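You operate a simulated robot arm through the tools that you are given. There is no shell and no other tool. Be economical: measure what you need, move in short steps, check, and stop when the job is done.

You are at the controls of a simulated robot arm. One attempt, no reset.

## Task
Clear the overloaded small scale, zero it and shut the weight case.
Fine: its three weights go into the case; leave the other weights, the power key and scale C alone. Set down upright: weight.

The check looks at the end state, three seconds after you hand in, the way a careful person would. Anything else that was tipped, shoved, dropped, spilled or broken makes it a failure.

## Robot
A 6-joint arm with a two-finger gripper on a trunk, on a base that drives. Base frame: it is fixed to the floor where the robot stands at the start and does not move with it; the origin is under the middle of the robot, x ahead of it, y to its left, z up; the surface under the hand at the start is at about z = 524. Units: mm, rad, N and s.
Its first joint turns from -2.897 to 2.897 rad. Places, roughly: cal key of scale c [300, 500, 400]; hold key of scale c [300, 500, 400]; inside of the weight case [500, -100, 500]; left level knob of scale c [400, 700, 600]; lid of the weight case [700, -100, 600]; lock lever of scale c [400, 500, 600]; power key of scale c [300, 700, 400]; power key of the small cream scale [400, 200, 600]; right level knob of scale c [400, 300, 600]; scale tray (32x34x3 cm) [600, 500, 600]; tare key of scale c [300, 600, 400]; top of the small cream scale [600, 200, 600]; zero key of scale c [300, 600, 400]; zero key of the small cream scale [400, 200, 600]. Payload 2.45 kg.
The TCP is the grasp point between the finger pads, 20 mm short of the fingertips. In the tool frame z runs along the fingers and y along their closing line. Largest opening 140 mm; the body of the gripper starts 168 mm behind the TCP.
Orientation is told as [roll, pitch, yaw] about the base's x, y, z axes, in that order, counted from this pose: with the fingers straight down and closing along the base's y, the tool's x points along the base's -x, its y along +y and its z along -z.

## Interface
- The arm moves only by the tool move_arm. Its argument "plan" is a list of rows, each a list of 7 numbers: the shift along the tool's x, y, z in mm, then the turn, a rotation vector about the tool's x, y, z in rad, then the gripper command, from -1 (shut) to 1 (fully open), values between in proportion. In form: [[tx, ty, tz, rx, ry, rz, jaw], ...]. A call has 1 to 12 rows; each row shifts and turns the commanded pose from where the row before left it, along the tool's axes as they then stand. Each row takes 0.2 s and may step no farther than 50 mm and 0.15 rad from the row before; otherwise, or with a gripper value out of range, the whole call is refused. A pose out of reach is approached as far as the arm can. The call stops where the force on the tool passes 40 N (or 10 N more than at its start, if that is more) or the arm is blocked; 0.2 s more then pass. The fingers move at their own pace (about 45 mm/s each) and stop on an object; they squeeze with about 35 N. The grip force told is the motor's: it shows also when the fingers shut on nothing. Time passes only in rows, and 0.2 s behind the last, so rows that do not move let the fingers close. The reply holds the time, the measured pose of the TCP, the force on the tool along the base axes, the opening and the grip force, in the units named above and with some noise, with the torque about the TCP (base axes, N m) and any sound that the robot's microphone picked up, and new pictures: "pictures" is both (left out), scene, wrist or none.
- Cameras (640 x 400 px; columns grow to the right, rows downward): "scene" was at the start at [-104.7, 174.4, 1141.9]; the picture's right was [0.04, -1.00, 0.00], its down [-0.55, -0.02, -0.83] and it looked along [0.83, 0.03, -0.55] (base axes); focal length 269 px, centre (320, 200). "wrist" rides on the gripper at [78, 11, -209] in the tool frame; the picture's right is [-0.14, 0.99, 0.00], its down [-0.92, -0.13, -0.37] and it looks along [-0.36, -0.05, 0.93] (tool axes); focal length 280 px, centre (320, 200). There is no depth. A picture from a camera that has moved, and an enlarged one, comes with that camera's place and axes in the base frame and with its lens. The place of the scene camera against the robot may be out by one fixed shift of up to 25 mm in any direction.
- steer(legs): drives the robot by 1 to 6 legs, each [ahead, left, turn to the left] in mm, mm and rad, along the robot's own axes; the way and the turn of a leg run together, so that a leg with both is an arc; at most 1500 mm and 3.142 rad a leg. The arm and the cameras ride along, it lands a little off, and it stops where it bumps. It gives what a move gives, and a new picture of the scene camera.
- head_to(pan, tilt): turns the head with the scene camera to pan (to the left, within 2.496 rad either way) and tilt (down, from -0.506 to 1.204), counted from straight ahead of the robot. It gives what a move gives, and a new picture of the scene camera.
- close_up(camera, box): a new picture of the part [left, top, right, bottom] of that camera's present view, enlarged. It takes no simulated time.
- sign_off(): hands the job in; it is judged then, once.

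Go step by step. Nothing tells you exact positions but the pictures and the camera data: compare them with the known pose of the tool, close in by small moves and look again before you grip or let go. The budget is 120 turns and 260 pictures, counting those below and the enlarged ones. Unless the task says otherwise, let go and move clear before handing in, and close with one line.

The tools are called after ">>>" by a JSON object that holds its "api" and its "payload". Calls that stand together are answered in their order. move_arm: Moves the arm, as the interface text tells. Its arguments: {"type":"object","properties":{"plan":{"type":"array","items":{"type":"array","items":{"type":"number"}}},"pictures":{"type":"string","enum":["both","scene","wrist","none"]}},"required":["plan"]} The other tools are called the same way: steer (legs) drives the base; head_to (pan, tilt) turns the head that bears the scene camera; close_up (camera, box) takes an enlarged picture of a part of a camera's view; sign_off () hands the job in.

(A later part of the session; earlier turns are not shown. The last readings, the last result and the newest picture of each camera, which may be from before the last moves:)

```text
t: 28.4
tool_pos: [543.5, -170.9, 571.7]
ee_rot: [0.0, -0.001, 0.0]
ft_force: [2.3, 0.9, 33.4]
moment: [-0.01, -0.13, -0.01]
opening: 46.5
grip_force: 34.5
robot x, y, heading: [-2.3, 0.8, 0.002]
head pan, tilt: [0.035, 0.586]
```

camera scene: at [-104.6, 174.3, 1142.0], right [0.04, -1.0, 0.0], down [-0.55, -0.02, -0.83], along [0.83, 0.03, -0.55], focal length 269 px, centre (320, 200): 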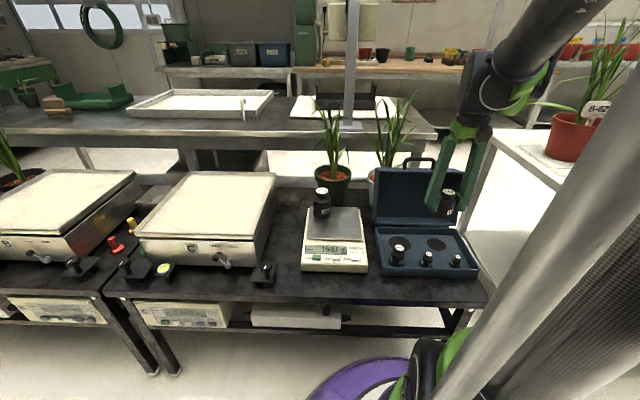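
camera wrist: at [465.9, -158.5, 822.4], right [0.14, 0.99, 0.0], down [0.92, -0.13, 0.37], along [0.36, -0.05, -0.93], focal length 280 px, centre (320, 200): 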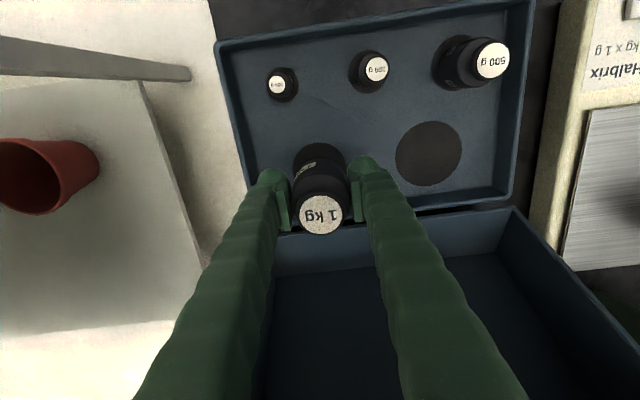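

Firm contact. I'll release, rise, and travel over to the 2 kg weight at (637,197).

>>> {"api": "move_arm", "payload": {"plan": [[0, 0, -0.8, 0, 0, 0, -0.2], [0, 0, 0, 0, 0, 0, -0.2], [0, 0, -15, 0, 0, 0, -0.2], [0, 0, -40, 0, 0, 0, -0.2], [0, 0, -45, 0, 0, 0, -0.2], [0, 0, -45, 0, 0, 0, -0.2], [0, 46, 0, 0, 0, 0, -0.2], [0, 46, 0, 0, 0, 0, -0.2], [0, 46, 0, 0, 0, 0, -0.2], [0, 46, 0, 0, 0, 0, -0.2], [0, 46, 0, 0, 0, 0, 0.0], [0, 46, 0, 0, 0, 0, 0.15]], "pictures": "none"}}

>>> {"api": "move_arm", "payload": {"plan": [[-30, 36, 0, 0, 0, 0, 0.2], [-32, 32, 0, 0, 0, 0, 0.2], [-31, 23, 0, 0, 0, 0, 0.2], [0, 0, 0, 0, 0, 0, 0.2]], "pictures": "wrist"}}

>>> {"api": "close_up", "payload": {"camera": "scene", "box": [290, 150, 490, 290]}}

>>> {"api": "close_up", "payload": {"camera": "wrist", "box": [200, 100, 440, 250]}}

```text
t: 31.0
tool_pos: [544.5, 103.2, 716.0]
ee_rot: [0.0, 0.0, 0.0]
ft_force: [-0.6, 0.3, 0.4]
moment: [0.03, 0.0, 0.01]
opening: 80.5
grip_force: 0.1
robot x, y, heading: [-2.3, -0.2, 0.003]
head pan, tilt: [0.035, 0.586]
```

```text
t: 32.0
tool_pos: [636.8, 195.1, 716.6]
ee_rot: [0.0, -0.002, 0.001]
ft_force: [-0.6, -0.5, 0.5]
moment: [-0.02, 0.0, 0.0]
opening: 84.0
grip_force: 0.1
robot x, y, heading: [-0.5, 0.8, 0.0]
head pan, tilt: [0.035, 0.586]
camera wrist: at [558.9, 206.8, 927.1], right [0.14, 0.99, 0.0], down [0.92, -0.13, 0.37], along [0.36, -0.05, -0.93], focal length 280 px, centre (320, 200)
```

wrist: 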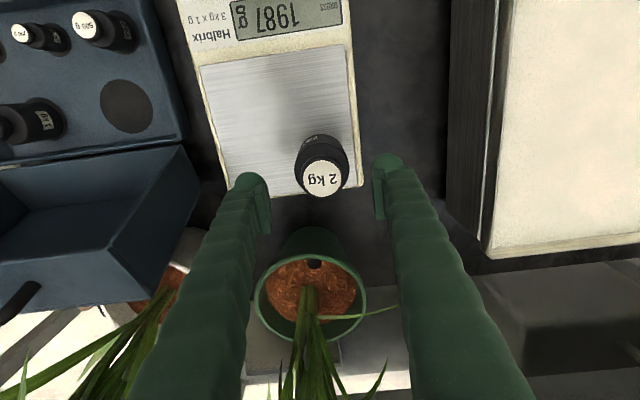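

```text
2.86 times, centred on (390, 220) of scene
camera zoom: at [-104.8, 174.4, 1141.9], right [0.04, -1.0, 0.0], down [-0.55, -0.02, -0.83], along [0.83, 0.03, -0.55], focal length 768 px, centre (120, 143)
```

zoom: 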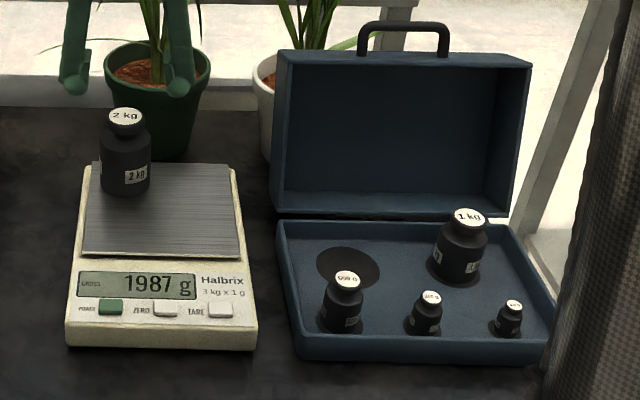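

```text
2.67 times, centred on (320, 175) of wrist
camera zoom: at [558.9, 206.8, 927.1], right [0.14, 0.99, 0.0], down [0.92, -0.13, 0.37], along [0.36, -0.05, -0.93], focal length 748 px, centre (320, 267)
```

zoom: 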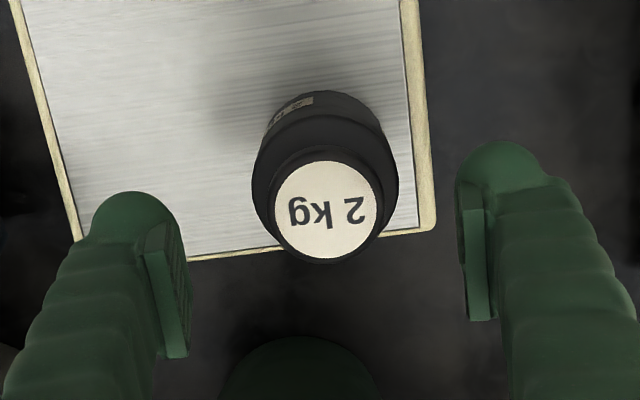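

1 kg is in place. I'll nudge onto the 2 kg axis, descend to z≈618 and grip.

>>> {"api": "move_arm", "payload": {"plan": [[-1.3, 1.3, 35, 0, 0, 0, 0.2], [0, 0, 40, 0, 0, 0, 0.2], [0, 0, 24, 0, 0, 0, 0.2], [0, 0, 0, 0, 0, 0, -0.4], [0, 0, 0, 0, 0, 0, -0.4], [0, 0, 0, 0, 0, 0, -0.4], [0, 0, 0, 0, 0, 0, -0.4]], "pictures": "wrist"}}

>>> {"api": "close_up", "payload": {"camera": "scene", "box": [290, 150, 490, 290]}}

```text
t: 33.6
tool_pos: [637.3, 198.2, 618.1]
ee_rot: [0.002, 0.0, 0.0]
ft_force: [1.2, 3.8, 0.0]
moment: [-0.05, -0.01, 0.0]
opening: 61.2
grip_force: 35.1
robot x, y, heading: [0.7, 2.1, -0.001]
head pan, tilt: [0.035, 0.586]
camera wrist: at [560.0, 208.5, 827.9], right [0.14, 0.99, 0.0], down [0.92, -0.13, 0.37], along [0.36, -0.05, -0.93], focal length 280 px, centre (320, 200)
```

wrist: 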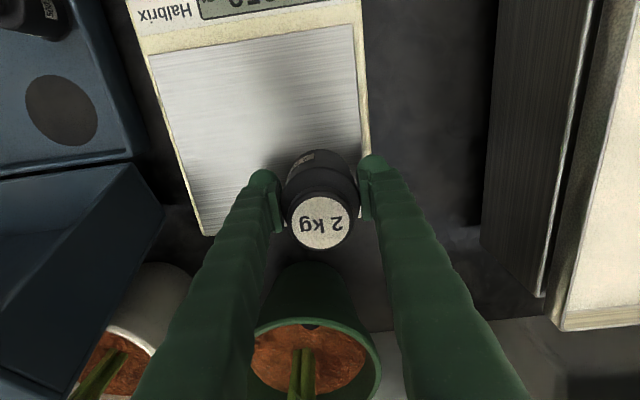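

```text
2.86 times, centred on (390, 220) of scene
camera zoom: at [-104.6, 174.5, 1141.9], right [0.04, -1.0, 0.0], down [-0.55, -0.02, -0.83], along [0.83, 0.03, -0.55], focal length 768 px, centre (120, 143)
```

zoom: 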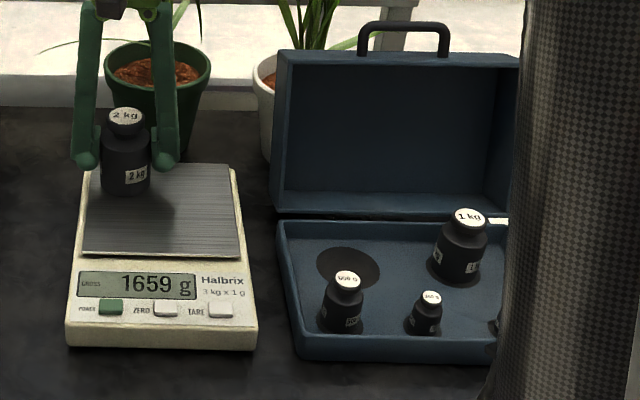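

Gripped the 2 kg at 61.2 mm. I'll lift gently and move back toward the robot first.

>>> {"api": "move_arm", "payload": {"plan": [[0, 0, -10, 0, 0, 0, -0.4], [0, 0, -20, 0, 0, 0, -0.4], [0, 0, -30, 0, 0, 0, -0.4], [0, 0, -40, 0, 0, 0, -0.4], [20, 0, -20, 0, 0, 0, -0.4], [30, -10, 0, 0, 0, 0, -0.4], [35, -25, 0, 0, 0, 0, -0.4], [30, -35, 0, 0, 0, 0, -0.4], [0, 0, 0, 0, 0, 0, -0.4]], "pictures": "wrist"}}

```text
t: 35.6
tool_pos: [523.0, 126.6, 737.7]
ee_rot: [0.0, 0.0, -0.001]
ft_force: [-0.5, -0.1, -20.0]
moment: [-0.03, 0.07, 0.03]
opening: 61.1
grip_force: 34.9
robot x, y, heading: [-0.6, -2.6, 0.001]
head pan, tilt: [0.035, 0.586]
camera wrist: at [445.8, 137.8, 948.3], right [0.14, 0.99, 0.0], down [0.92, -0.13, 0.37], along [0.36, -0.05, -0.93], focal length 280 px, centre (320, 200)
```

wrist: 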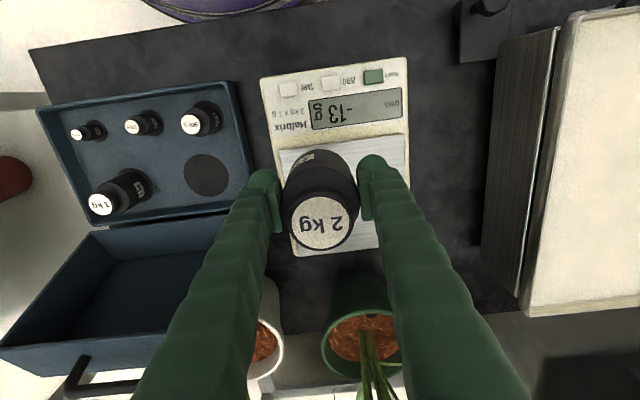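

No slip; the scale shows −13 g. I'll travel to above the 2 kg pocket.

>>> {"api": "move_arm", "payload": {"plan": [[0, -40, 0, 0, 0, 0, -0.4], [0, -40, 0, 0, 0, 0, -0.4], [0, -40, 0, 0, 0, 0, -0.4], [0, -40, 0, 0, 0, 0, -0.4], [-18, -20, 0, 0, 0, 0, -0.4], [0, 0, 40, 0, 0, 0, -0.4], [0, 0, 40, 0, 0, 0, -0.4], [0, 0, 20, 0, 0, 0, -0.4], [0, 0, 0, 0, 0, 0, -0.4]], "pictures": "wrist"}}

>>> {"api": "close_up", "payload": {"camera": "wrist", "box": [200, 100, 440, 250]}}

>>> {"api": "close_up", "payload": {"camera": "scene", "box": [370, 180, 490, 280]}}

```text
t: 37.6
tool_pos: [541.7, -52.1, 637.5]
ee_rot: [-0.001, 0.003, 0.003]
ft_force: [1.0, -0.7, -20.3]
moment: [0.0, 0.01, 0.01]
opening: 61.1
grip_force: 35.1
robot x, y, heading: [-0.1, 0.1, -0.001]
head pan, tilt: [0.035, 0.586]
camera wrist: at [463.5, -41.8, 847.4], right [0.14, 0.99, 0.0], down [0.92, -0.13, 0.37], along [0.36, -0.05, -0.93], focal length 280 px, centre (320, 200)
```

wrist: 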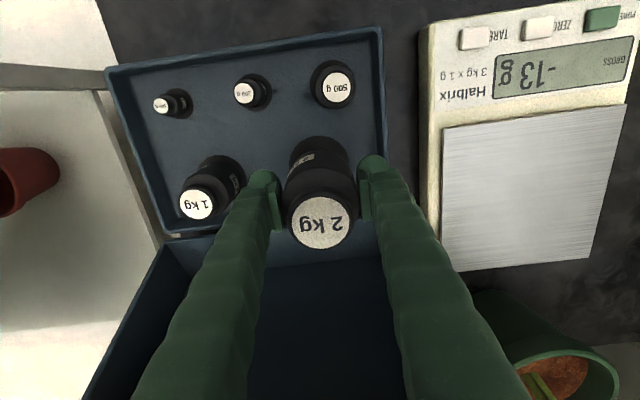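

```text
2.67 times, centred on (320, 175) of wrist
camera zoom: at [463.5, -41.8, 847.4], right [0.14, 0.99, 0.0], down [0.92, -0.13, 0.37], along [0.36, -0.05, -0.93], focal length 748 px, centre (320, 267)
```

zoom: 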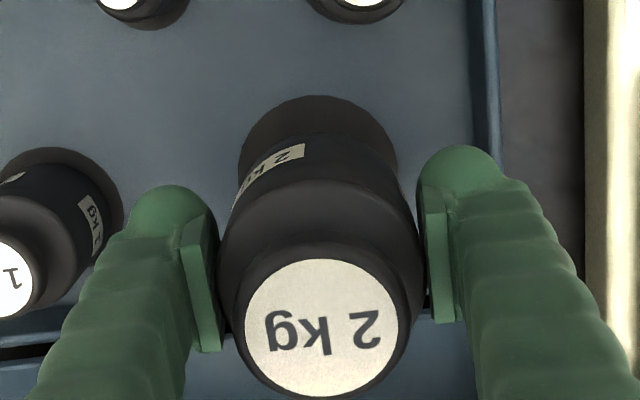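

```text
4.00 times, centred on (430, 230) of scene
camera zoom: at [-104.3, 174.3, 1142.0], right [0.04, -1.0, 0.0], down [-0.55, -0.02, -0.83], along [0.83, 0.03, -0.55], focal length 1076 px, centre (-120, 80)
```

zoom: 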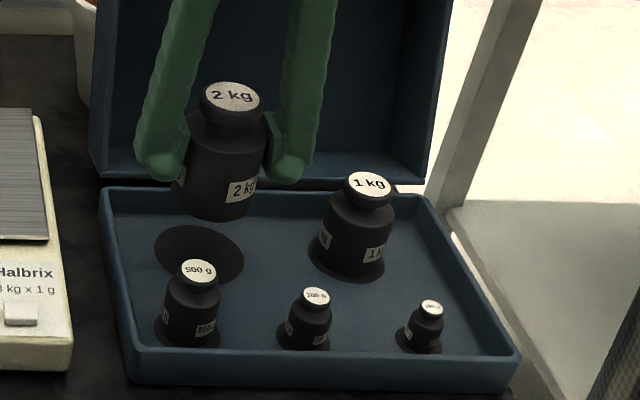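

The pocket centre is about 2 mm further in x. I'll correct that, lower 54 mm and check.

>>> {"api": "move_arm", "payload": {"plan": [[-2, -0.9, 20, 0, 0, 0, -0.4], [0, 0, 20, 0, 0, 0, -0.4], [0, 0, 12, 0, 0, 0, -0.4], [0, 0, 2, 0, 0, 0, -0.4], [0, 0, 0, 0, 0, 0, -0.4]], "pictures": "none"}}

>>> {"api": "close_up", "payload": {"camera": "wrist", "box": [200, 100, 440, 250]}}

>>> {"api": "close_up", "payload": {"camera": "scene", "box": [370, 180, 490, 280]}}

```text
t: 38.8
tool_pos: [544.1, -52.7, 582.8]
ee_rot: [-0.001, 0.001, 0.0]
ft_force: [0.5, -0.5, -18.1]
moment: [0.01, 0.06, -0.03]
opening: 61.2
grip_force: 35.3
robot x, y, heading: [-0.6, -0.1, -0.001]
head pan, tilt: [0.035, 0.586]
```

```text
2.67 times, centred on (320, 175) of wrist
camera zoom: at [465.8, -42.5, 793.3], right [0.14, 0.99, 0.0], down [0.92, -0.13, 0.37], along [0.36, -0.05, -0.93], focal length 748 px, centre (320, 267)
```

zoom: 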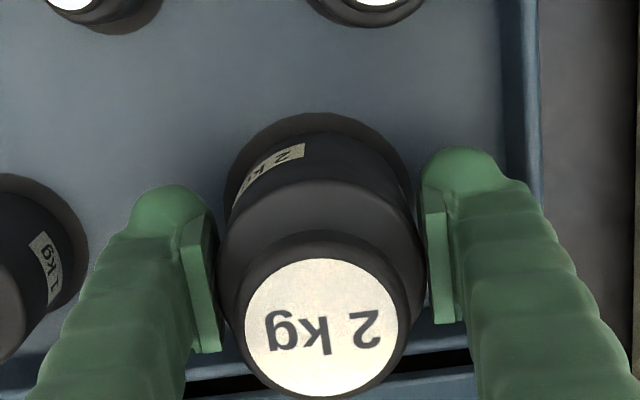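

```text
4.00 times, centred on (430, 230) of scene
camera zoom: at [-104.3, 174.3, 1142.0], right [0.04, -1.0, 0.0], down [-0.55, -0.02, -0.83], along [0.83, 0.03, -0.55], focal length 1076 px, centre (-120, 80)
```

zoom: 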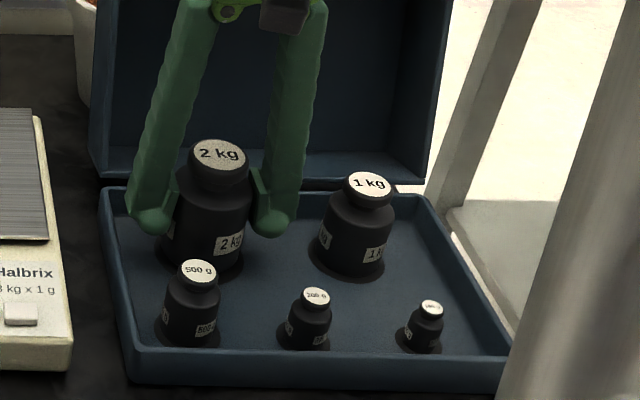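

Nicely concentric. I'll nudge 1 mm and lower to contact.

>>> {"api": "move_arm", "payload": {"plan": [[-1, 0, 2, 0, 0, 0, -0.4], [0, 0, 1.5, 0, 0, 0, -0.4], [0, 0, 1, 0, 0, 0, -0.4], [0, 0, 0.8, 0, 0, 0, -0.4], [0, 0, 0, 0, 0, 0, -0.4]], "pictures": "none"}}

```text
t: 40.0
tool_pos: [544.1, -52.0, 577.5]
ee_rot: [0.0, 0.001, -0.001]
ft_force: [-0.8, 0.6, -19.3]
moment: [0.04, 0.05, -0.02]
opening: 61.1
grip_force: 35.3
robot x, y, heading: [-2.2, 0.8, 0.0]
head pan, tilt: [0.035, 0.586]
```

>>> {"api": "move_arm", "payload": {"plan": [[0, 0, 0.8, 0, 0, 0, -0.4], [0, 0, 0.8, 0, 0, 0, -0.4], [0, 0, 0, 0, 0, 0, -0.4]], "pictures": "none"}}

```text
t: 40.8
tool_pos: [545.1, -54.3, 576.4]
ee_rot: [0.0, -0.001, 0.001]
ft_force: [1.7, -0.8, 28.9]
moment: [0.01, 0.25, 0.03]
opening: 61.0
grip_force: 34.9
robot x, y, heading: [-0.5, 3.4, 0.003]
head pan, tilt: [0.035, 0.586]
```

Contact. I'll release, rise, close the fingers and hover near the zero key, around (440,158).

>>> {"api": "move_arm", "payload": {"plan": [[0, 0, -0.8, 0, 0, 0, 0.05], [0, 0, 0, 0, 0, 0, 0.05], [0, 0, -15, 0, 0, 0, 0.05], [0, 0, -40, 0, 0, 0, 0.05], [0, 0, -45, 0, 0, 0, 0.05], [0, 0, -40, 0, 0, 0, 0.05], [20, 42, 0, 0, 0, 0, -0.5], [20, 42, 0, 0, 0, 0, -1], [20, 42, 0, 0, 0, 0, -1], [20, 43, 0, 0, 0, 0, -1], [20, 43, 0, 0, 0, 0, -1], [0, 0, 0, 0, 0, 0, -1]], "pictures": "wrist"}}

>>> {"api": "close_up", "payload": {"camera": "scene", "box": [370, 180, 490, 280]}}

>>> {"api": "close_up", "payload": {"camera": "wrist", "box": [200, 20, 440, 170]}}

```text
t: 43.4
tool_pos: [444.0, 158.2, 716.4]
ee_rot: [0.0, 0.001, -0.001]
ft_force: [-0.3, 0.2, 0.4]
moment: [-0.02, 0.01, -0.03]
opening: 0.0
grip_force: 29.6
robot x, y, heading: [-4.3, -3.4, -0.0]
head pan, tilt: [0.035, 0.586]
camera wrist: at [365.3, 169.4, 927.1], right [0.14, 0.99, 0.0], down [0.92, -0.13, 0.37], along [0.36, -0.05, -0.93], focal length 280 px, centre (320, 200)
```

wrist: 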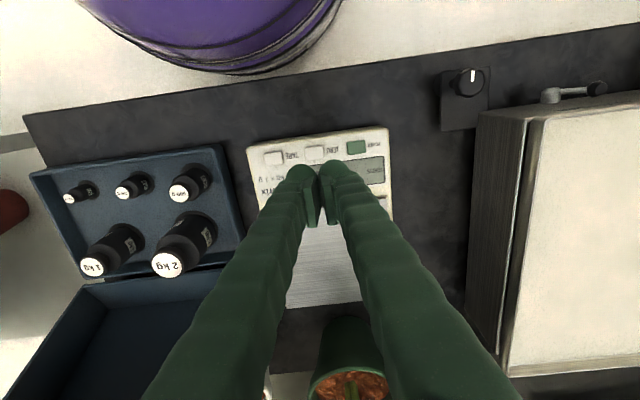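

```text
4.00 times, centred on (430, 230) of scene
camera zoom: at [-104.8, 174.3, 1141.9], right [0.04, -1.0, 0.0], down [-0.55, -0.02, -0.83], along [0.83, 0.03, -0.55], focal length 1076 px, centre (-120, 80)
```

zoom: 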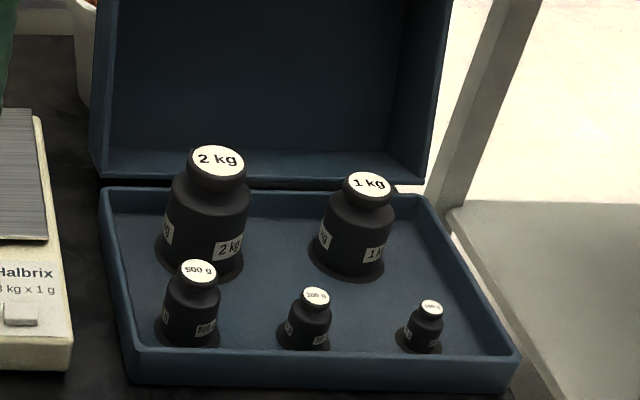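

```text
2.67 times, centred on (320, 95) of wrist
camera zoom: at [365.3, 169.4, 927.1], right [0.14, 0.99, 0.0], down [0.92, -0.13, 0.37], along [0.36, -0.05, -0.93], focal length 748 px, centre (320, 480)
```

zoom: 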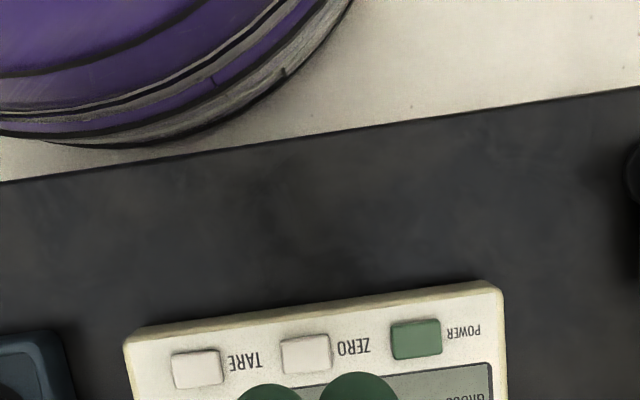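

All five weights stand upright in the case. The zero key is at about (439.5,152, top≈566); I'll go above it with shut fingers.

>>> {"api": "move_arm", "payload": {"plan": [[3.8, -6.5, 40, 0, 0, 0, -1], [0, 0, 45, 0, 0, 0, -1], [0, 0, 30, 0, 0, 0, -1], [0, 0, 0, 0, 0, 0, -1]], "pictures": "wrist"}}

>>> {"api": "close_up", "payload": {"camera": "wrist", "box": [230, 90, 430, 215]}}

>>> {"api": "close_up", "payload": {"camera": "scene", "box": [290, 220, 390, 280]}}

```text
t: 44.4
tool_pos: [441.1, 150.6, 601.8]
ee_rot: [0.001, 0.001, 0.002]
ft_force: [-0.2, 0.4, 0.9]
moment: [-0.01, -0.03, -0.03]
opening: 0.0
grip_force: 29.6
robot x, y, heading: [-1.9, -0.4, -0.001]
head pan, tilt: [0.035, 0.586]
camera wrist: at [362.5, 162.3, 812.0], right [0.14, 0.99, 0.0], down [0.92, -0.13, 0.37], along [0.36, -0.05, -0.93], focal length 280 px, centre (320, 200)
```

wrist: 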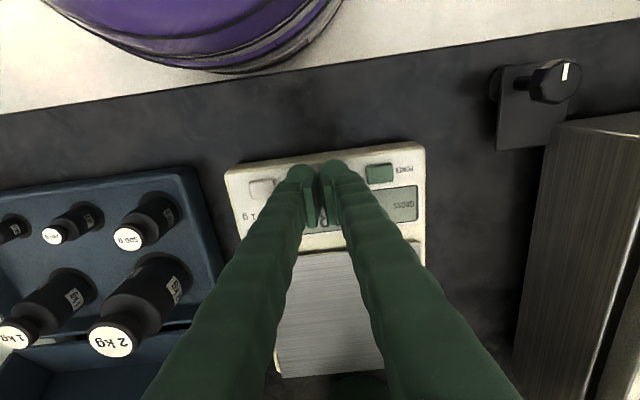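

```text
3.20 times, centred on (330, 152) of wrist
camera zoom: at [362.5, 162.3, 812.0], right [0.14, 0.99, 0.0], down [0.92, -0.13, 0.37], along [0.36, -0.05, -0.93], focal length 897 px, centre (288, 352)
```

zoom: 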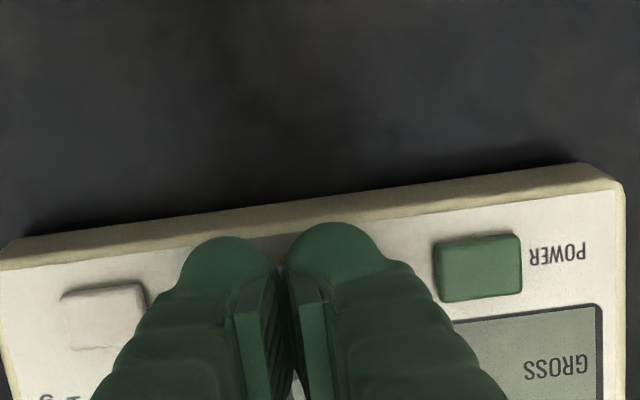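

```text
6.40 times, centred on (340, 250) of scene
camera zoom: at [-104.8, 174.4, 1141.9], right [0.04, -1.0, 0.0], down [-0.55, -0.02, -0.83], along [0.83, 0.03, -0.55], focal length 1721 px, centre (192, -120)
```

zoom: 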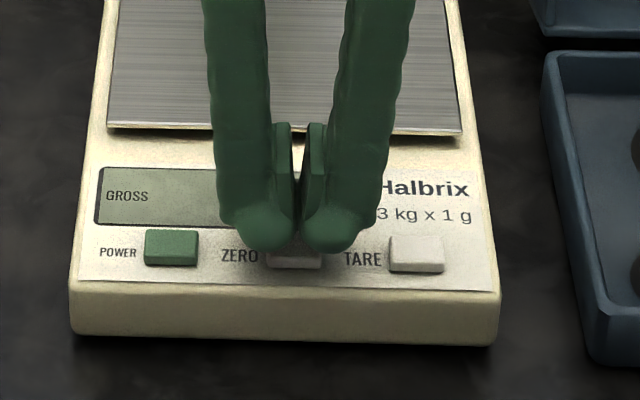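

The shut fingertips are wider than the key, so I'll press with a single finger: open to about 90 mm with the right finger over ZERO and the left one off beside the scale.

>>> {"api": "move_arm", "payload": {"plan": [[0, 0, -30, 0, 0, 0, -1], [0, 30, 0, 0, 0, 0, 0.29], [0, 28, 0, 0, 0, 0, 0.29], [0, 0, 0, 0, 0, 0, 0.29], [0, 0, 0, 0, 0, 0, 0.29], [0, 0, 20, 0, 0, 0, 0.29], [0, 0, 0, 0, 0, 0, 0.29]], "pictures": "wrist"}}

>>> {"api": "close_up", "payload": {"camera": "wrist", "box": [150, 70, 470, 270]}}

>>> {"api": "close_up", "payload": {"camera": "scene", "box": [260, 200, 380, 280]}}

```text
t: 46.0
tool_pos: [441.1, 209.8, 611.9]
ee_rot: [0.0, 0.0, 0.001]
ft_force: [0.0, 0.0, -0.5]
moment: [0.01, 0.0, 0.02]
opening: 90.1
grip_force: 0.2
robot x, y, heading: [2.4, -2.6, -0.002]
head pan, tilt: [0.035, 0.586]
camera wrist: at [362.5, 220.1, 822.7], right [0.14, 0.99, 0.0], down [0.92, -0.13, 0.37], along [0.36, -0.05, -0.93], focal length 280 px, centre (320, 200)
```

wrist: 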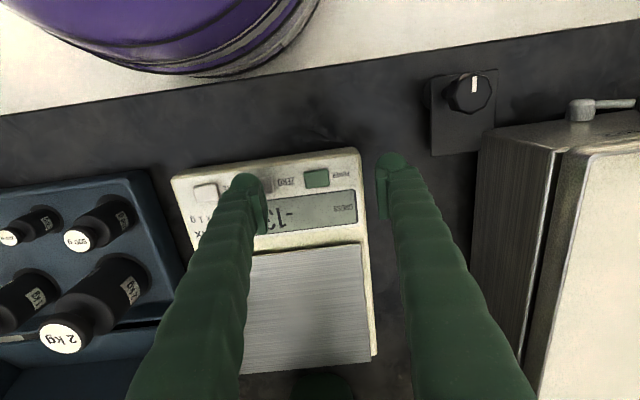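

```text
2.00 times, centred on (310, 170) of wrist
camera zoom: at [362.5, 220.1, 822.7], right [0.14, 0.99, 0.0], down [0.92, -0.13, 0.37], along [0.36, -0.05, -0.93], focal length 561 px, centre (340, 260)
```

zoom: 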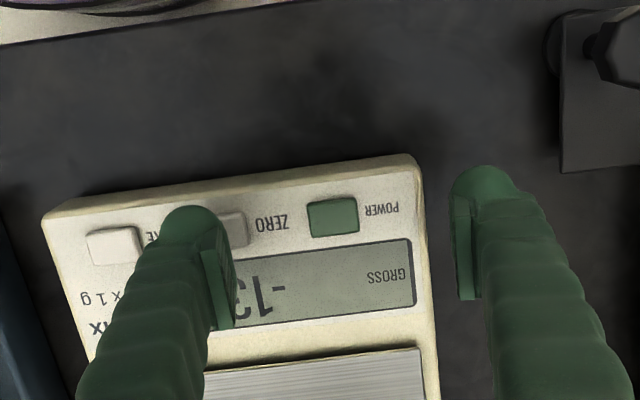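

```text
5.00 times, centred on (320, 240) of scene
camera zoom: at [-104.8, 174.4, 1141.9], right [0.04, -1.0, 0.0], down [-0.55, -0.02, -0.83], along [0.83, 0.03, -0.55], focal length 1345 px, centre (320, 0)
```

zoom: 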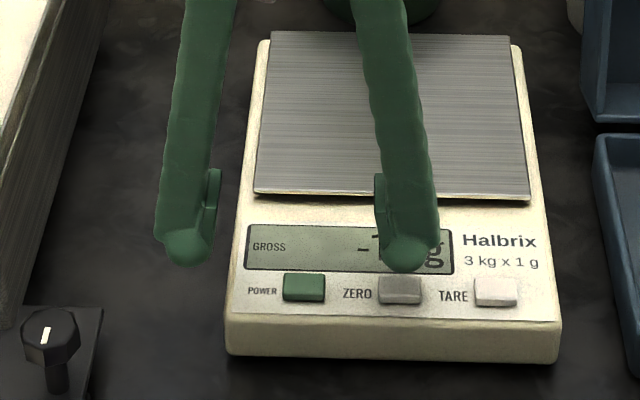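

The right finger is over ZERO with the left beside the scale. I'll shift 2 mm and press down in small steps.

>>> {"api": "move_arm", "payload": {"plan": [[-1, 2, 15, 0, 0, 0, 0.29], [0, 0, 5, 0, 0, 0, 0.29], [0, 0, 1.5, 0, 0, 0, 0.29], [0, 0, 1.5, 0, 0, 0, 0.29], [0, 0, 0, 0, 0, 0, 0.29]], "pictures": "none"}}

>>> {"api": "close_up", "payload": {"camera": "scene", "box": [260, 200, 380, 280]}}

```text
t: 47.2
tool_pos: [441.9, 211.9, 590.1]
ee_rot: [-0.001, 0.0, 0.001]
ft_force: [-0.3, 0.0, -0.1]
moment: [-0.01, 0.02, 0.02]
opening: 90.2
grip_force: 0.0
robot x, y, heading: [4.9, 2.1, 0.0]
head pan, tilt: [0.035, 0.586]
```

```text
5.00 times, centred on (320, 240) of scene
camera zoom: at [-104.8, 174.4, 1141.9], right [0.04, -1.0, 0.0], down [-0.55, -0.02, -0.83], along [0.83, 0.03, -0.55], focal length 1345 px, centre (320, 0)
```

zoom: 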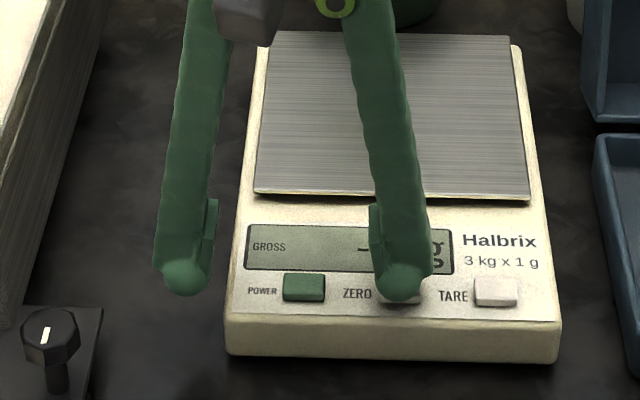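

Well centred on ZERO. Pressing on in 1 mm steps.

>>> {"api": "move_arm", "payload": {"plan": [[0, 0, 1.5, 0, 0, 0, 0.29], [0, 0, 1, 0, 0, 0, 0.29], [0, 0, 1, 0, 0, 0, 0.29], [0, 0, 1, 0, 0, 0, 0.29], [0, 0, 0, 0, 0, 0, 0.29]], "pictures": "none"}}

>>> {"api": "close_up", "payload": {"camera": "scene", "box": [260, 200, 380, 280]}}

```text
t: 48.4
tool_pos: [440.9, 211.3, 584.5]
ee_rot: [0.001, -0.001, -0.001]
ft_force: [-0.6, 0.1, 0.4]
moment: [-0.02, 0.01, -0.03]
opening: 90.2
grip_force: 0.0
robot x, y, heading: [0.9, -0.9, 0.003]
head pan, tilt: [0.035, 0.586]
```

```text
5.00 times, centred on (320, 240) of scene
camera zoom: at [-104.8, 174.4, 1141.9], right [0.04, -1.0, 0.0], down [-0.55, -0.02, -0.83], along [0.83, 0.03, -0.55], focal length 1345 px, centre (320, 0)
```

zoom: 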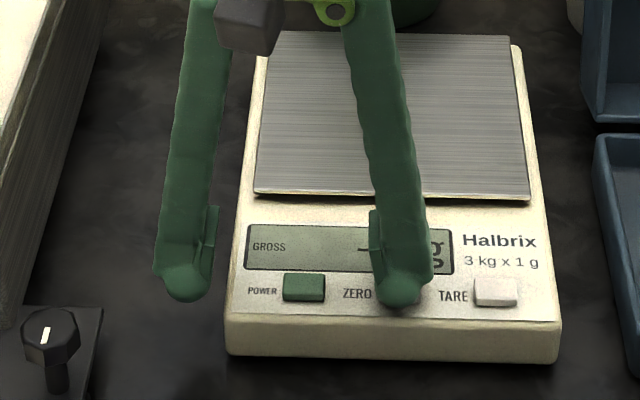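

No contact yet. I'll shift 3 mm further away and continue.

>>> {"api": "move_arm", "payload": {"plan": [[-3, 0, 0.5, 0, 0, 0, 0.29], [0, 0, 1, 0, 0, 0, 0.29], [0, 0, 1, 0, 0, 0, 0.29], [0, 0, 0, 0, 0, 0, 0.29]], "pictures": "none"}}

>>> {"api": "close_up", "payload": {"camera": "scene", "box": [260, 200, 380, 280]}}

```text
t: 49.4
tool_pos: [443.2, 213.0, 581.7]
ee_rot: [-0.001, 0.0, 0.0]
ft_force: [0.6, 0.0, 2.4]
moment: [-0.13, -0.03, -0.01]
opening: 90.9
grip_force: 0.5
robot x, y, heading: [0.8, 2.4, 0.002]
head pan, tilt: [0.035, 0.586]
heard: click
```

```text
5.00 times, centred on (320, 240) of scene
camera zoom: at [-104.8, 174.4, 1141.9], right [0.04, -1.0, 0.0], down [-0.55, -0.02, -0.83], along [0.83, 0.03, -0.55], focal length 1345 px, centre (320, 0)
```

zoom: 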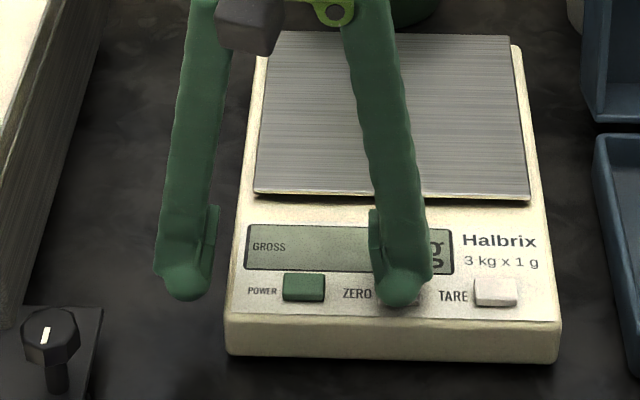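

A click was heard. I'll rise off the key and read the display.

>>> {"api": "move_arm", "payload": {"plan": [[0, 0, -5, 0, 0, 0, 0.29], [0, 0, -35, 0, 0, 0, 0.29], [0, 0, -50, 0, 0, 0, 0.29], [0, 0, -50, 0, 0, 0, 0.29], [0, 0, 0, 0, 0, 0, 0.29]], "pictures": "wrist"}}

>>> {"api": "close_up", "payload": {"camera": "scene", "box": [260, 180, 500, 290]}}

>>> {"api": "close_up", "payload": {"camera": "scene", "box": [350, 130, 490, 230]}}

```text
t: 50.6
tool_pos: [443.7, 212.4, 721.9]
ee_rot: [0.001, -0.001, 0.002]
ft_force: [-0.1, -0.2, 0.2]
moment: [0.0, -0.02, 0.02]
opening: 90.3
grip_force: 0.0
robot x, y, heading: [2.4, -0.5, -0.003]
head pan, tilt: [0.035, 0.586]
camera wrist: at [365.9, 222.9, 933.0], right [0.14, 0.99, 0.0], down [0.92, -0.13, 0.37], along [0.36, -0.05, -0.93], focal length 280 px, centre (320, 200)
```

wrist: 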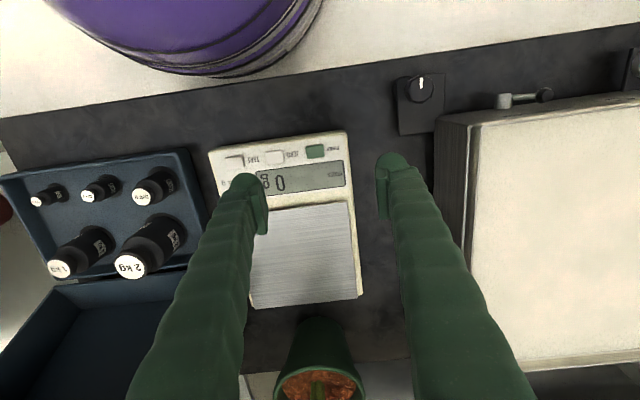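

```text
2.67 times, centred on (380, 235) of scene
camera zoom: at [-104.8, 174.4, 1141.9], right [0.04, -1.0, 0.0], down [-0.55, -0.02, -0.83], along [0.83, 0.03, -0.55], focal length 717 px, centre (160, 107)
```

zoom: 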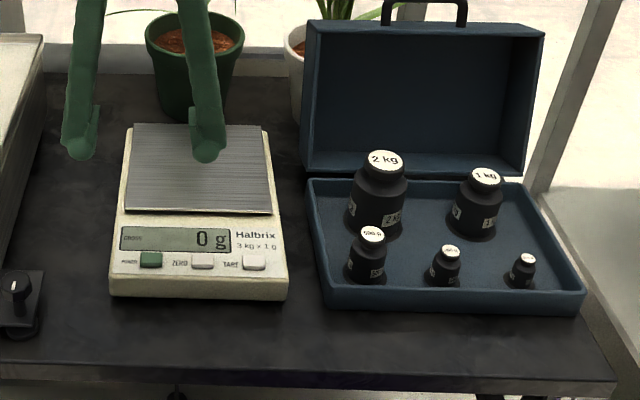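

```text
4.00 times, centred on (420, 180) of scene
camera zoom: at [-104.8, 174.4, 1141.9], right [0.04, -1.0, 0.0], down [-0.55, -0.02, -0.83], along [0.83, 0.03, -0.55], focal length 1076 px, centre (-80, 280)
```

zoom: 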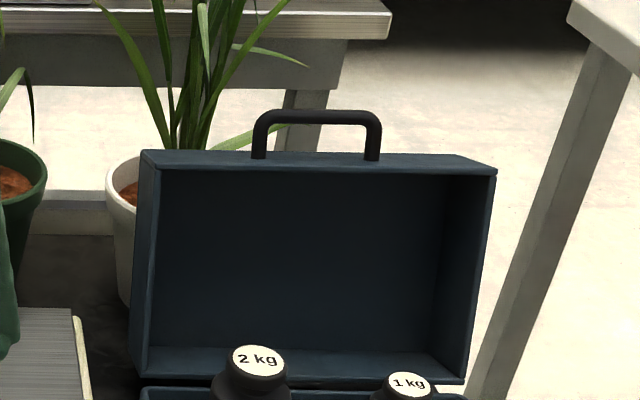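

The scale reads 0 g and is empty. Now the lid: I'll rise and move above it to measure the handle.

>>> {"api": "move_arm", "payload": {"plan": [[0, 0, -50, 0, 0, 0, 0.0], [0, 0, -50, 0, 0, 0, 0.0], [0, 0, -50, 0, 0, 0, -0.3], [-15, -45, 0, 0, 0, 0, -0.3], [-15, -45, 0, 0, 0, 0, -0.3], [-15, -45, 0, 0, 0, 0, -0.3], [-15, -45, 0, 0, 0, 0, -0.3], [-15, -45, 0, 0, 0, 0, -0.3], [-15, -45, 0, 0, 0, 0, -0.3], [-15, -40, 0, 0, 0, 0, -0.3], [0, 0, 0, 0, 0, 0, -0.3]], "pictures": "both"}}

```text
t: 53.0
tool_pos: [549.5, -98.3, 872.9]
ee_rot: [0.0, 0.0, 0.0]
ft_force: [0.3, -0.3, -0.2]
moment: [0.02, 0.02, 0.0]
opening: 48.9
grip_force: 0.0
robot x, y, heading: [-1.8, 2.0, 0.004]
head pan, tilt: [0.035, 0.586]
camera scene: at [-104.8, 174.3, 1141.9], right [0.04, -1.0, 0.0], down [-0.55, -0.02, -0.83], along [0.83, 0.03, -0.55], focal length 269 px, centre (320, 200)
camera wrist: at [471.4, -87.8, 1084.0], right [0.14, 0.99, 0.0], down [0.92, -0.13, 0.37], along [0.36, -0.05, -0.93], focal length 280 px, centre (320, 200)
```

scene: 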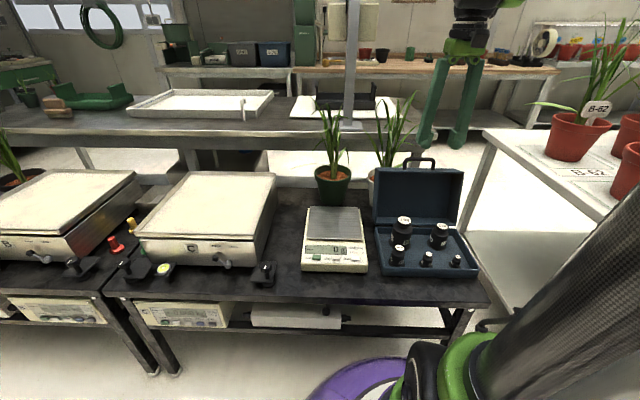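
wrist: 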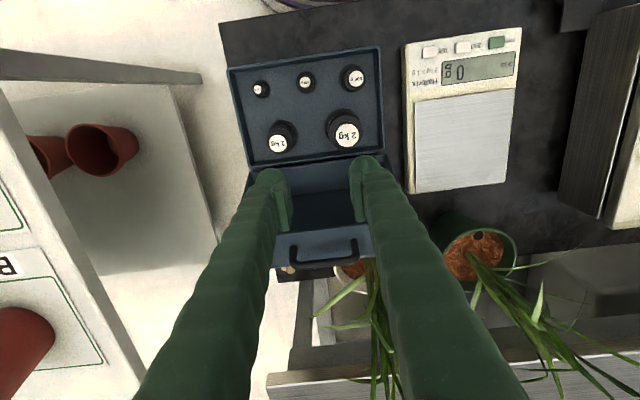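

>>> {"api": "close_up", "payload": {"camera": "wrist", "box": [220, 130, 420, 290]}}

>>> {"api": "close_up", "payload": {"camera": "scene", "box": [360, 140, 480, 230]}}

```text
2.50 times, centred on (320, 210) of wrist
camera zoom: at [471.4, -87.8, 1084.0], right [0.14, 0.99, 0.0], down [0.92, -0.13, 0.37], along [0.36, -0.05, -0.93], focal length 701 px, centre (320, 175)
```

zoom: 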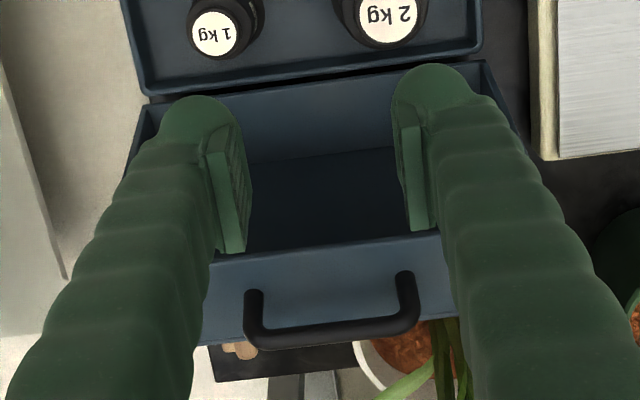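

```text
4.44 times, centred on (420, 185) of scene
camera zoom: at [-104.8, 174.3, 1141.9], right [0.04, -1.0, 0.0], down [-0.55, -0.02, -0.83], along [0.83, 0.03, -0.55], focal length 1195 px, centre (-124, 267)
```

zoom: 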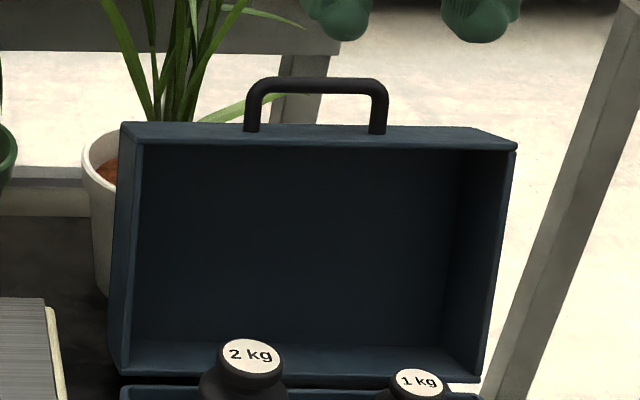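

The handle looks to be around (693,-112,750), but the cameras disagree a bit. I'll take another wrist view from nearer the robot with fingers wide to triangulate the lid.

>>> {"api": "move_arm", "payload": {"plan": [[50, 0, 0, 0, 0, 0, 1], [50, 0, 0, 0, 0, 0, 1], [40, 0, 0, 0, 0, 0, 1], [0, 0, 0, 0, 0, 0, 1], [0, 0, 0, 0, 0, 0, 1]], "pictures": "none"}}

>>> {"api": "close_up", "payload": {"camera": "wrist", "box": [200, 80, 440, 330]}}

```text
t: 54.2
tool_pos: [409.3, -97.6, 872.6]
ee_rot: [-0.001, 0.0, -0.001]
ft_force: [0.2, 0.3, 0.5]
moment: [-0.01, 0.0, 0.01]
opening: 140.0
grip_force: 0.1
robot x, y, heading: [-1.3, 2.8, 0.002]
head pan, tilt: [0.035, 0.586]
```

```text
1.60 times, centred on (320, 205) of wrist
camera zoom: at [331.9, -87.8, 1083.5], right [0.14, 0.99, 0.0], down [0.92, -0.13, 0.37], along [0.36, -0.05, -0.93], focal length 449 px, centre (320, 192)
```

zoom: 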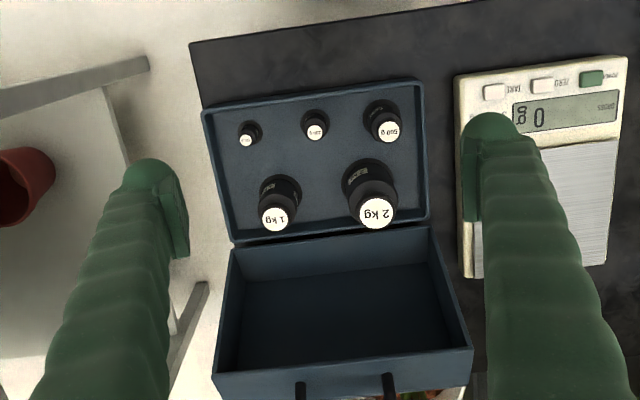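

>>> {"api": "close_up", "payload": {"camera": "wrist", "box": [240, 240, 440, 365]}}

>>> {"api": "close_up", "payload": {"camera": "wrist", "box": [220, 120, 420, 245]}}

```text
3.20 times, centred on (340, 302) of wrist
camera zoom: at [331.9, -87.8, 1083.5], right [0.14, 0.99, 0.0], down [0.92, -0.13, 0.37], along [0.36, -0.05, -0.93], focal length 897 px, centre (256, -128)
```

zoom: 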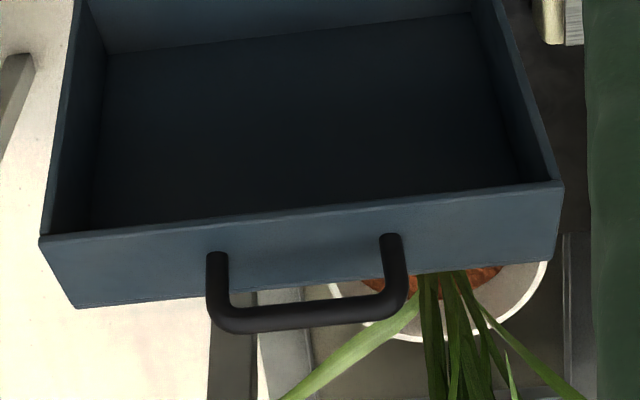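

```text
3.20 times, centred on (320, 182) of wrist
camera zoom: at [331.9, -87.8, 1083.5], right [0.14, 0.99, 0.0], down [0.92, -0.13, 0.37], along [0.36, -0.05, -0.93], focal length 897 px, centre (320, 256)
```

zoom: 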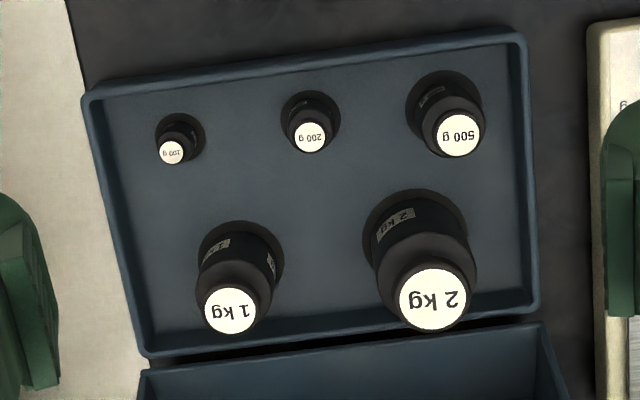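

The handle bar triangulates to (692,-112.5,757) and the lid leans about 16° past vertical. I'll yaw the gripper 90° to straddle the bar fore and aft, staying clear of the plant on its left.

>>> {"api": "move_arm", "payload": {"plan": [[-10, -3, 0, 0, 0, -0.15, 0.3], [0, 0, 0, 0, 0, -0.15, 0.0], [0, 0, 0, 0, 0, -0.15, -0.2], [0, 0, 0, 0, 0, -0.15, -0.2], [0, 0, 0, 0, 0, -0.15, -0.2], [0, 0, 0, 0, 0, -0.15, -0.2], [0, 0, 0, 0, 0, -0.15, -0.2], [0, 0, 0, 0, 0, -0.15, -0.2], [0, 0, 0, 0, 0, -0.15, -0.2], [0, 0, 0, 0, 0, -0.15, -0.2], [0, 0, 0, 0, 0, -0.071, -0.2], [0, 0, 0, 0, 0, 0, -0.2]], "pictures": "wrist"}}

```text
t: 56.8
tool_pos: [420.6, -101.8, 873.9]
ee_rot: [-0.001, -0.001, 1.57]
ft_force: [-0.3, -0.3, -0.7]
moment: [0.03, 0.03, -0.01]
opening: 55.9
grip_force: 0.0
robot x, y, heading: [3.3, -1.6, -0.003]
head pan, tilt: [0.035, 0.586]
camera wrist: at [408.9, -179.6, 1082.9], right [-0.99, 0.14, 0.0], down [0.13, 0.92, 0.37], along [0.05, 0.37, -0.93], focal length 280 px, centre (320, 200)
```

wrist: 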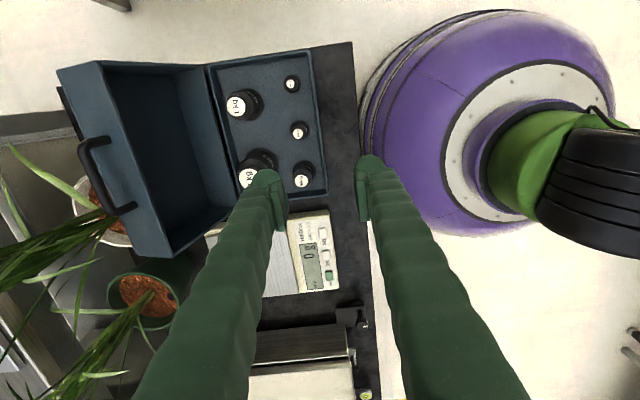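

Yaw is right. I'll travel above the handle at y≈-125 and look.

>>> {"api": "move_arm", "payload": {"plan": [[23, 0, 0, 0, 0, 0, -0.3], [0, -45, 0, 0, 0, 0, -0.3], [0, -45, 0, 0, 0, 0, -0.3], [0, -45, 0, 0, 0, 0, -0.3], [0, -45, 0, 0, 0, 0, -0.3], [0, -45, 0, 0, 0, 0, -0.3], [0, -30, 0, 0, 0, 0, -0.3], [0, 0, 0, 0, 0, 0, -0.3]], "pictures": "both"}}

>>> {"api": "close_up", "payload": {"camera": "wrist", "box": [200, 80, 440, 230]}}

```text
t: 58.6
tool_pos: [673.9, -125.2, 874.3]
ee_rot: [0.001, 0.001, 1.571]
ft_force: [-1.1, -0.9, 0.0]
moment: [0.02, 0.01, -0.01]
opening: 49.3
grip_force: 0.0
robot x, y, heading: [4.3, 0.9, -0.002]
head pan, tilt: [0.035, 0.586]
camera scene: at [-104.8, 174.3, 1141.9], right [0.04, -1.0, 0.0], down [-0.55, -0.02, -0.83], along [0.83, 0.03, -0.55], focal length 269 px, centre (320, 200)
camera wrist: at [663.6, -203.5, 1083.6], right [-0.99, 0.14, 0.0], down [0.13, 0.92, 0.37], along [0.05, 0.37, -0.93], focal length 280 px, centre (320, 200)
```

scene: 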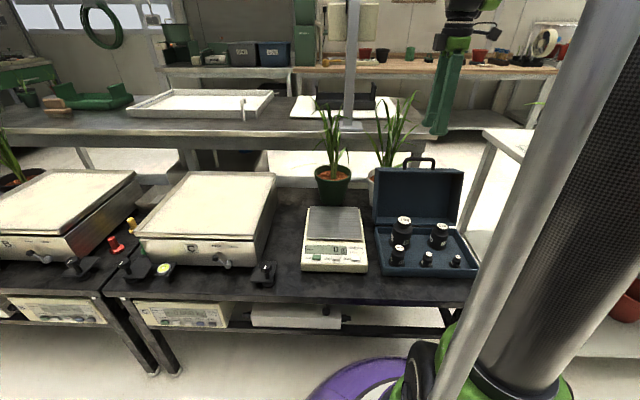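
wrist: 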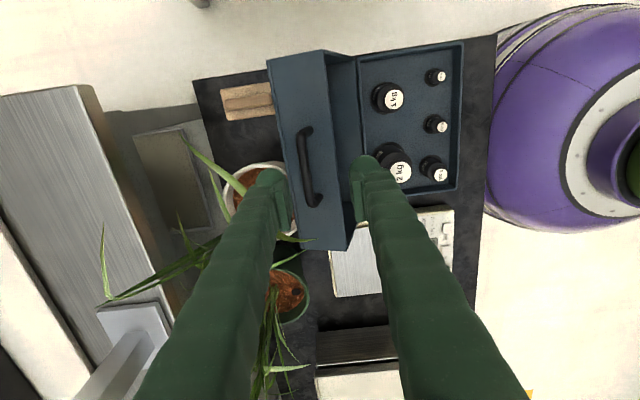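

```text
2.67 times, centred on (320, 155) of wrist
camera zoom: at [663.6, -203.5, 1083.6], right [-0.99, 0.14, 0.0], down [0.13, 0.92, 0.37], along [0.05, 0.37, -0.93], focal length 748 px, centre (320, 320)
```

zoom: 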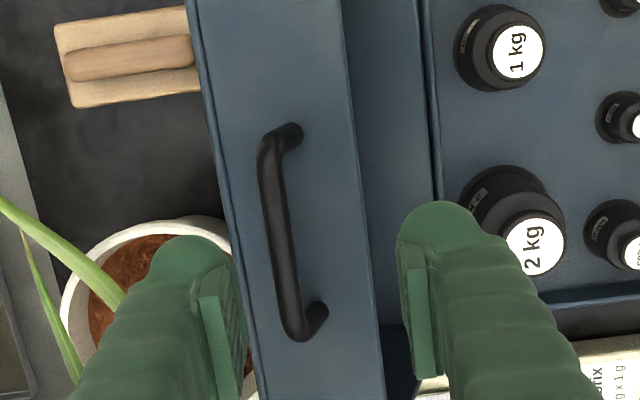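

The bar sits at about (695,-114,~752). I'll shift 20 mm away, go down to z≈795 and recheck before straddling.

>>> {"api": "move_arm", "payload": {"plan": [[0, -20, 0, 0, 0, 0, -0.3], [0, 0, 40, 0, 0, 0, -0.3], [0, 0, 39, 0, 0, 0, -0.3], [0, 0, 0, 0, 0, 0, -0.3]], "pictures": "wrist"}}

>>> {"api": "close_up", "payload": {"camera": "wrist", "box": [220, 110, 420, 235]}}

>>> {"api": "close_up", "payload": {"camera": "scene", "box": [370, 100, 490, 190]}}

```text
t: 59.6
tool_pos: [694.8, -125.7, 794.2]
ee_rot: [0.0, -0.001, 1.571]
ft_force: [-0.8, -0.4, 0.4]
moment: [0.0, -0.01, 0.02]
opening: 48.9
grip_force: 0.0
robot x, y, heading: [-1.2, 0.5, 0.0]
head pan, tilt: [0.035, 0.586]
camera wrist: at [683.4, -203.3, 1004.1], right [-0.99, 0.14, 0.0], down [0.13, 0.92, 0.37], along [0.05, 0.37, -0.93], focal length 280 px, centre (320, 200)
```

wrist: 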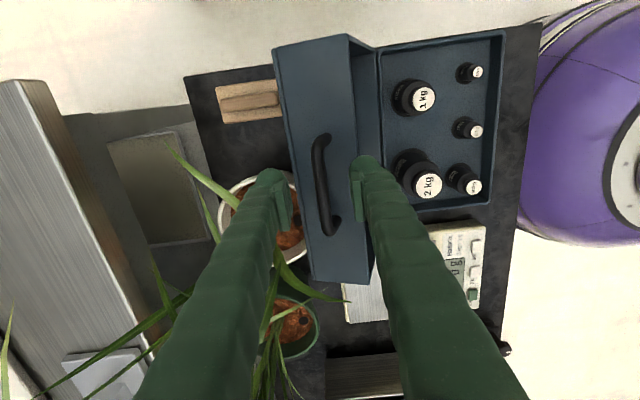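

```text
3.20 times, centred on (320, 172) of wrist
camera zoom: at [683.4, -203.3, 1004.1], right [-0.99, 0.14, 0.0], down [0.13, 0.92, 0.37], along [0.05, 0.37, -0.93], focal length 897 px, centre (320, 288)
```

zoom: 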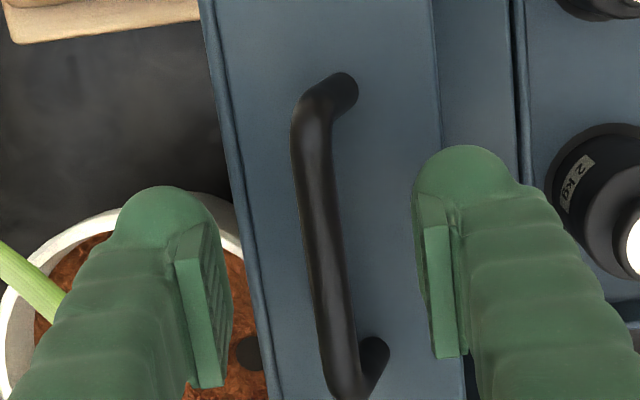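

```text
4.44 times, centred on (430, 145) of scene
camera zoom: at [-104.7, 174.3, 1141.9], right [0.04, -1.0, 0.0], down [-0.55, -0.02, -0.83], along [0.83, 0.03, -0.55], focal length 1195 px, centre (-169, 444)
```

zoom: 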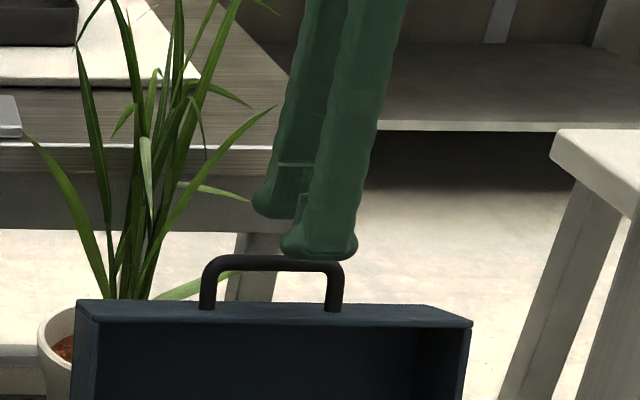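

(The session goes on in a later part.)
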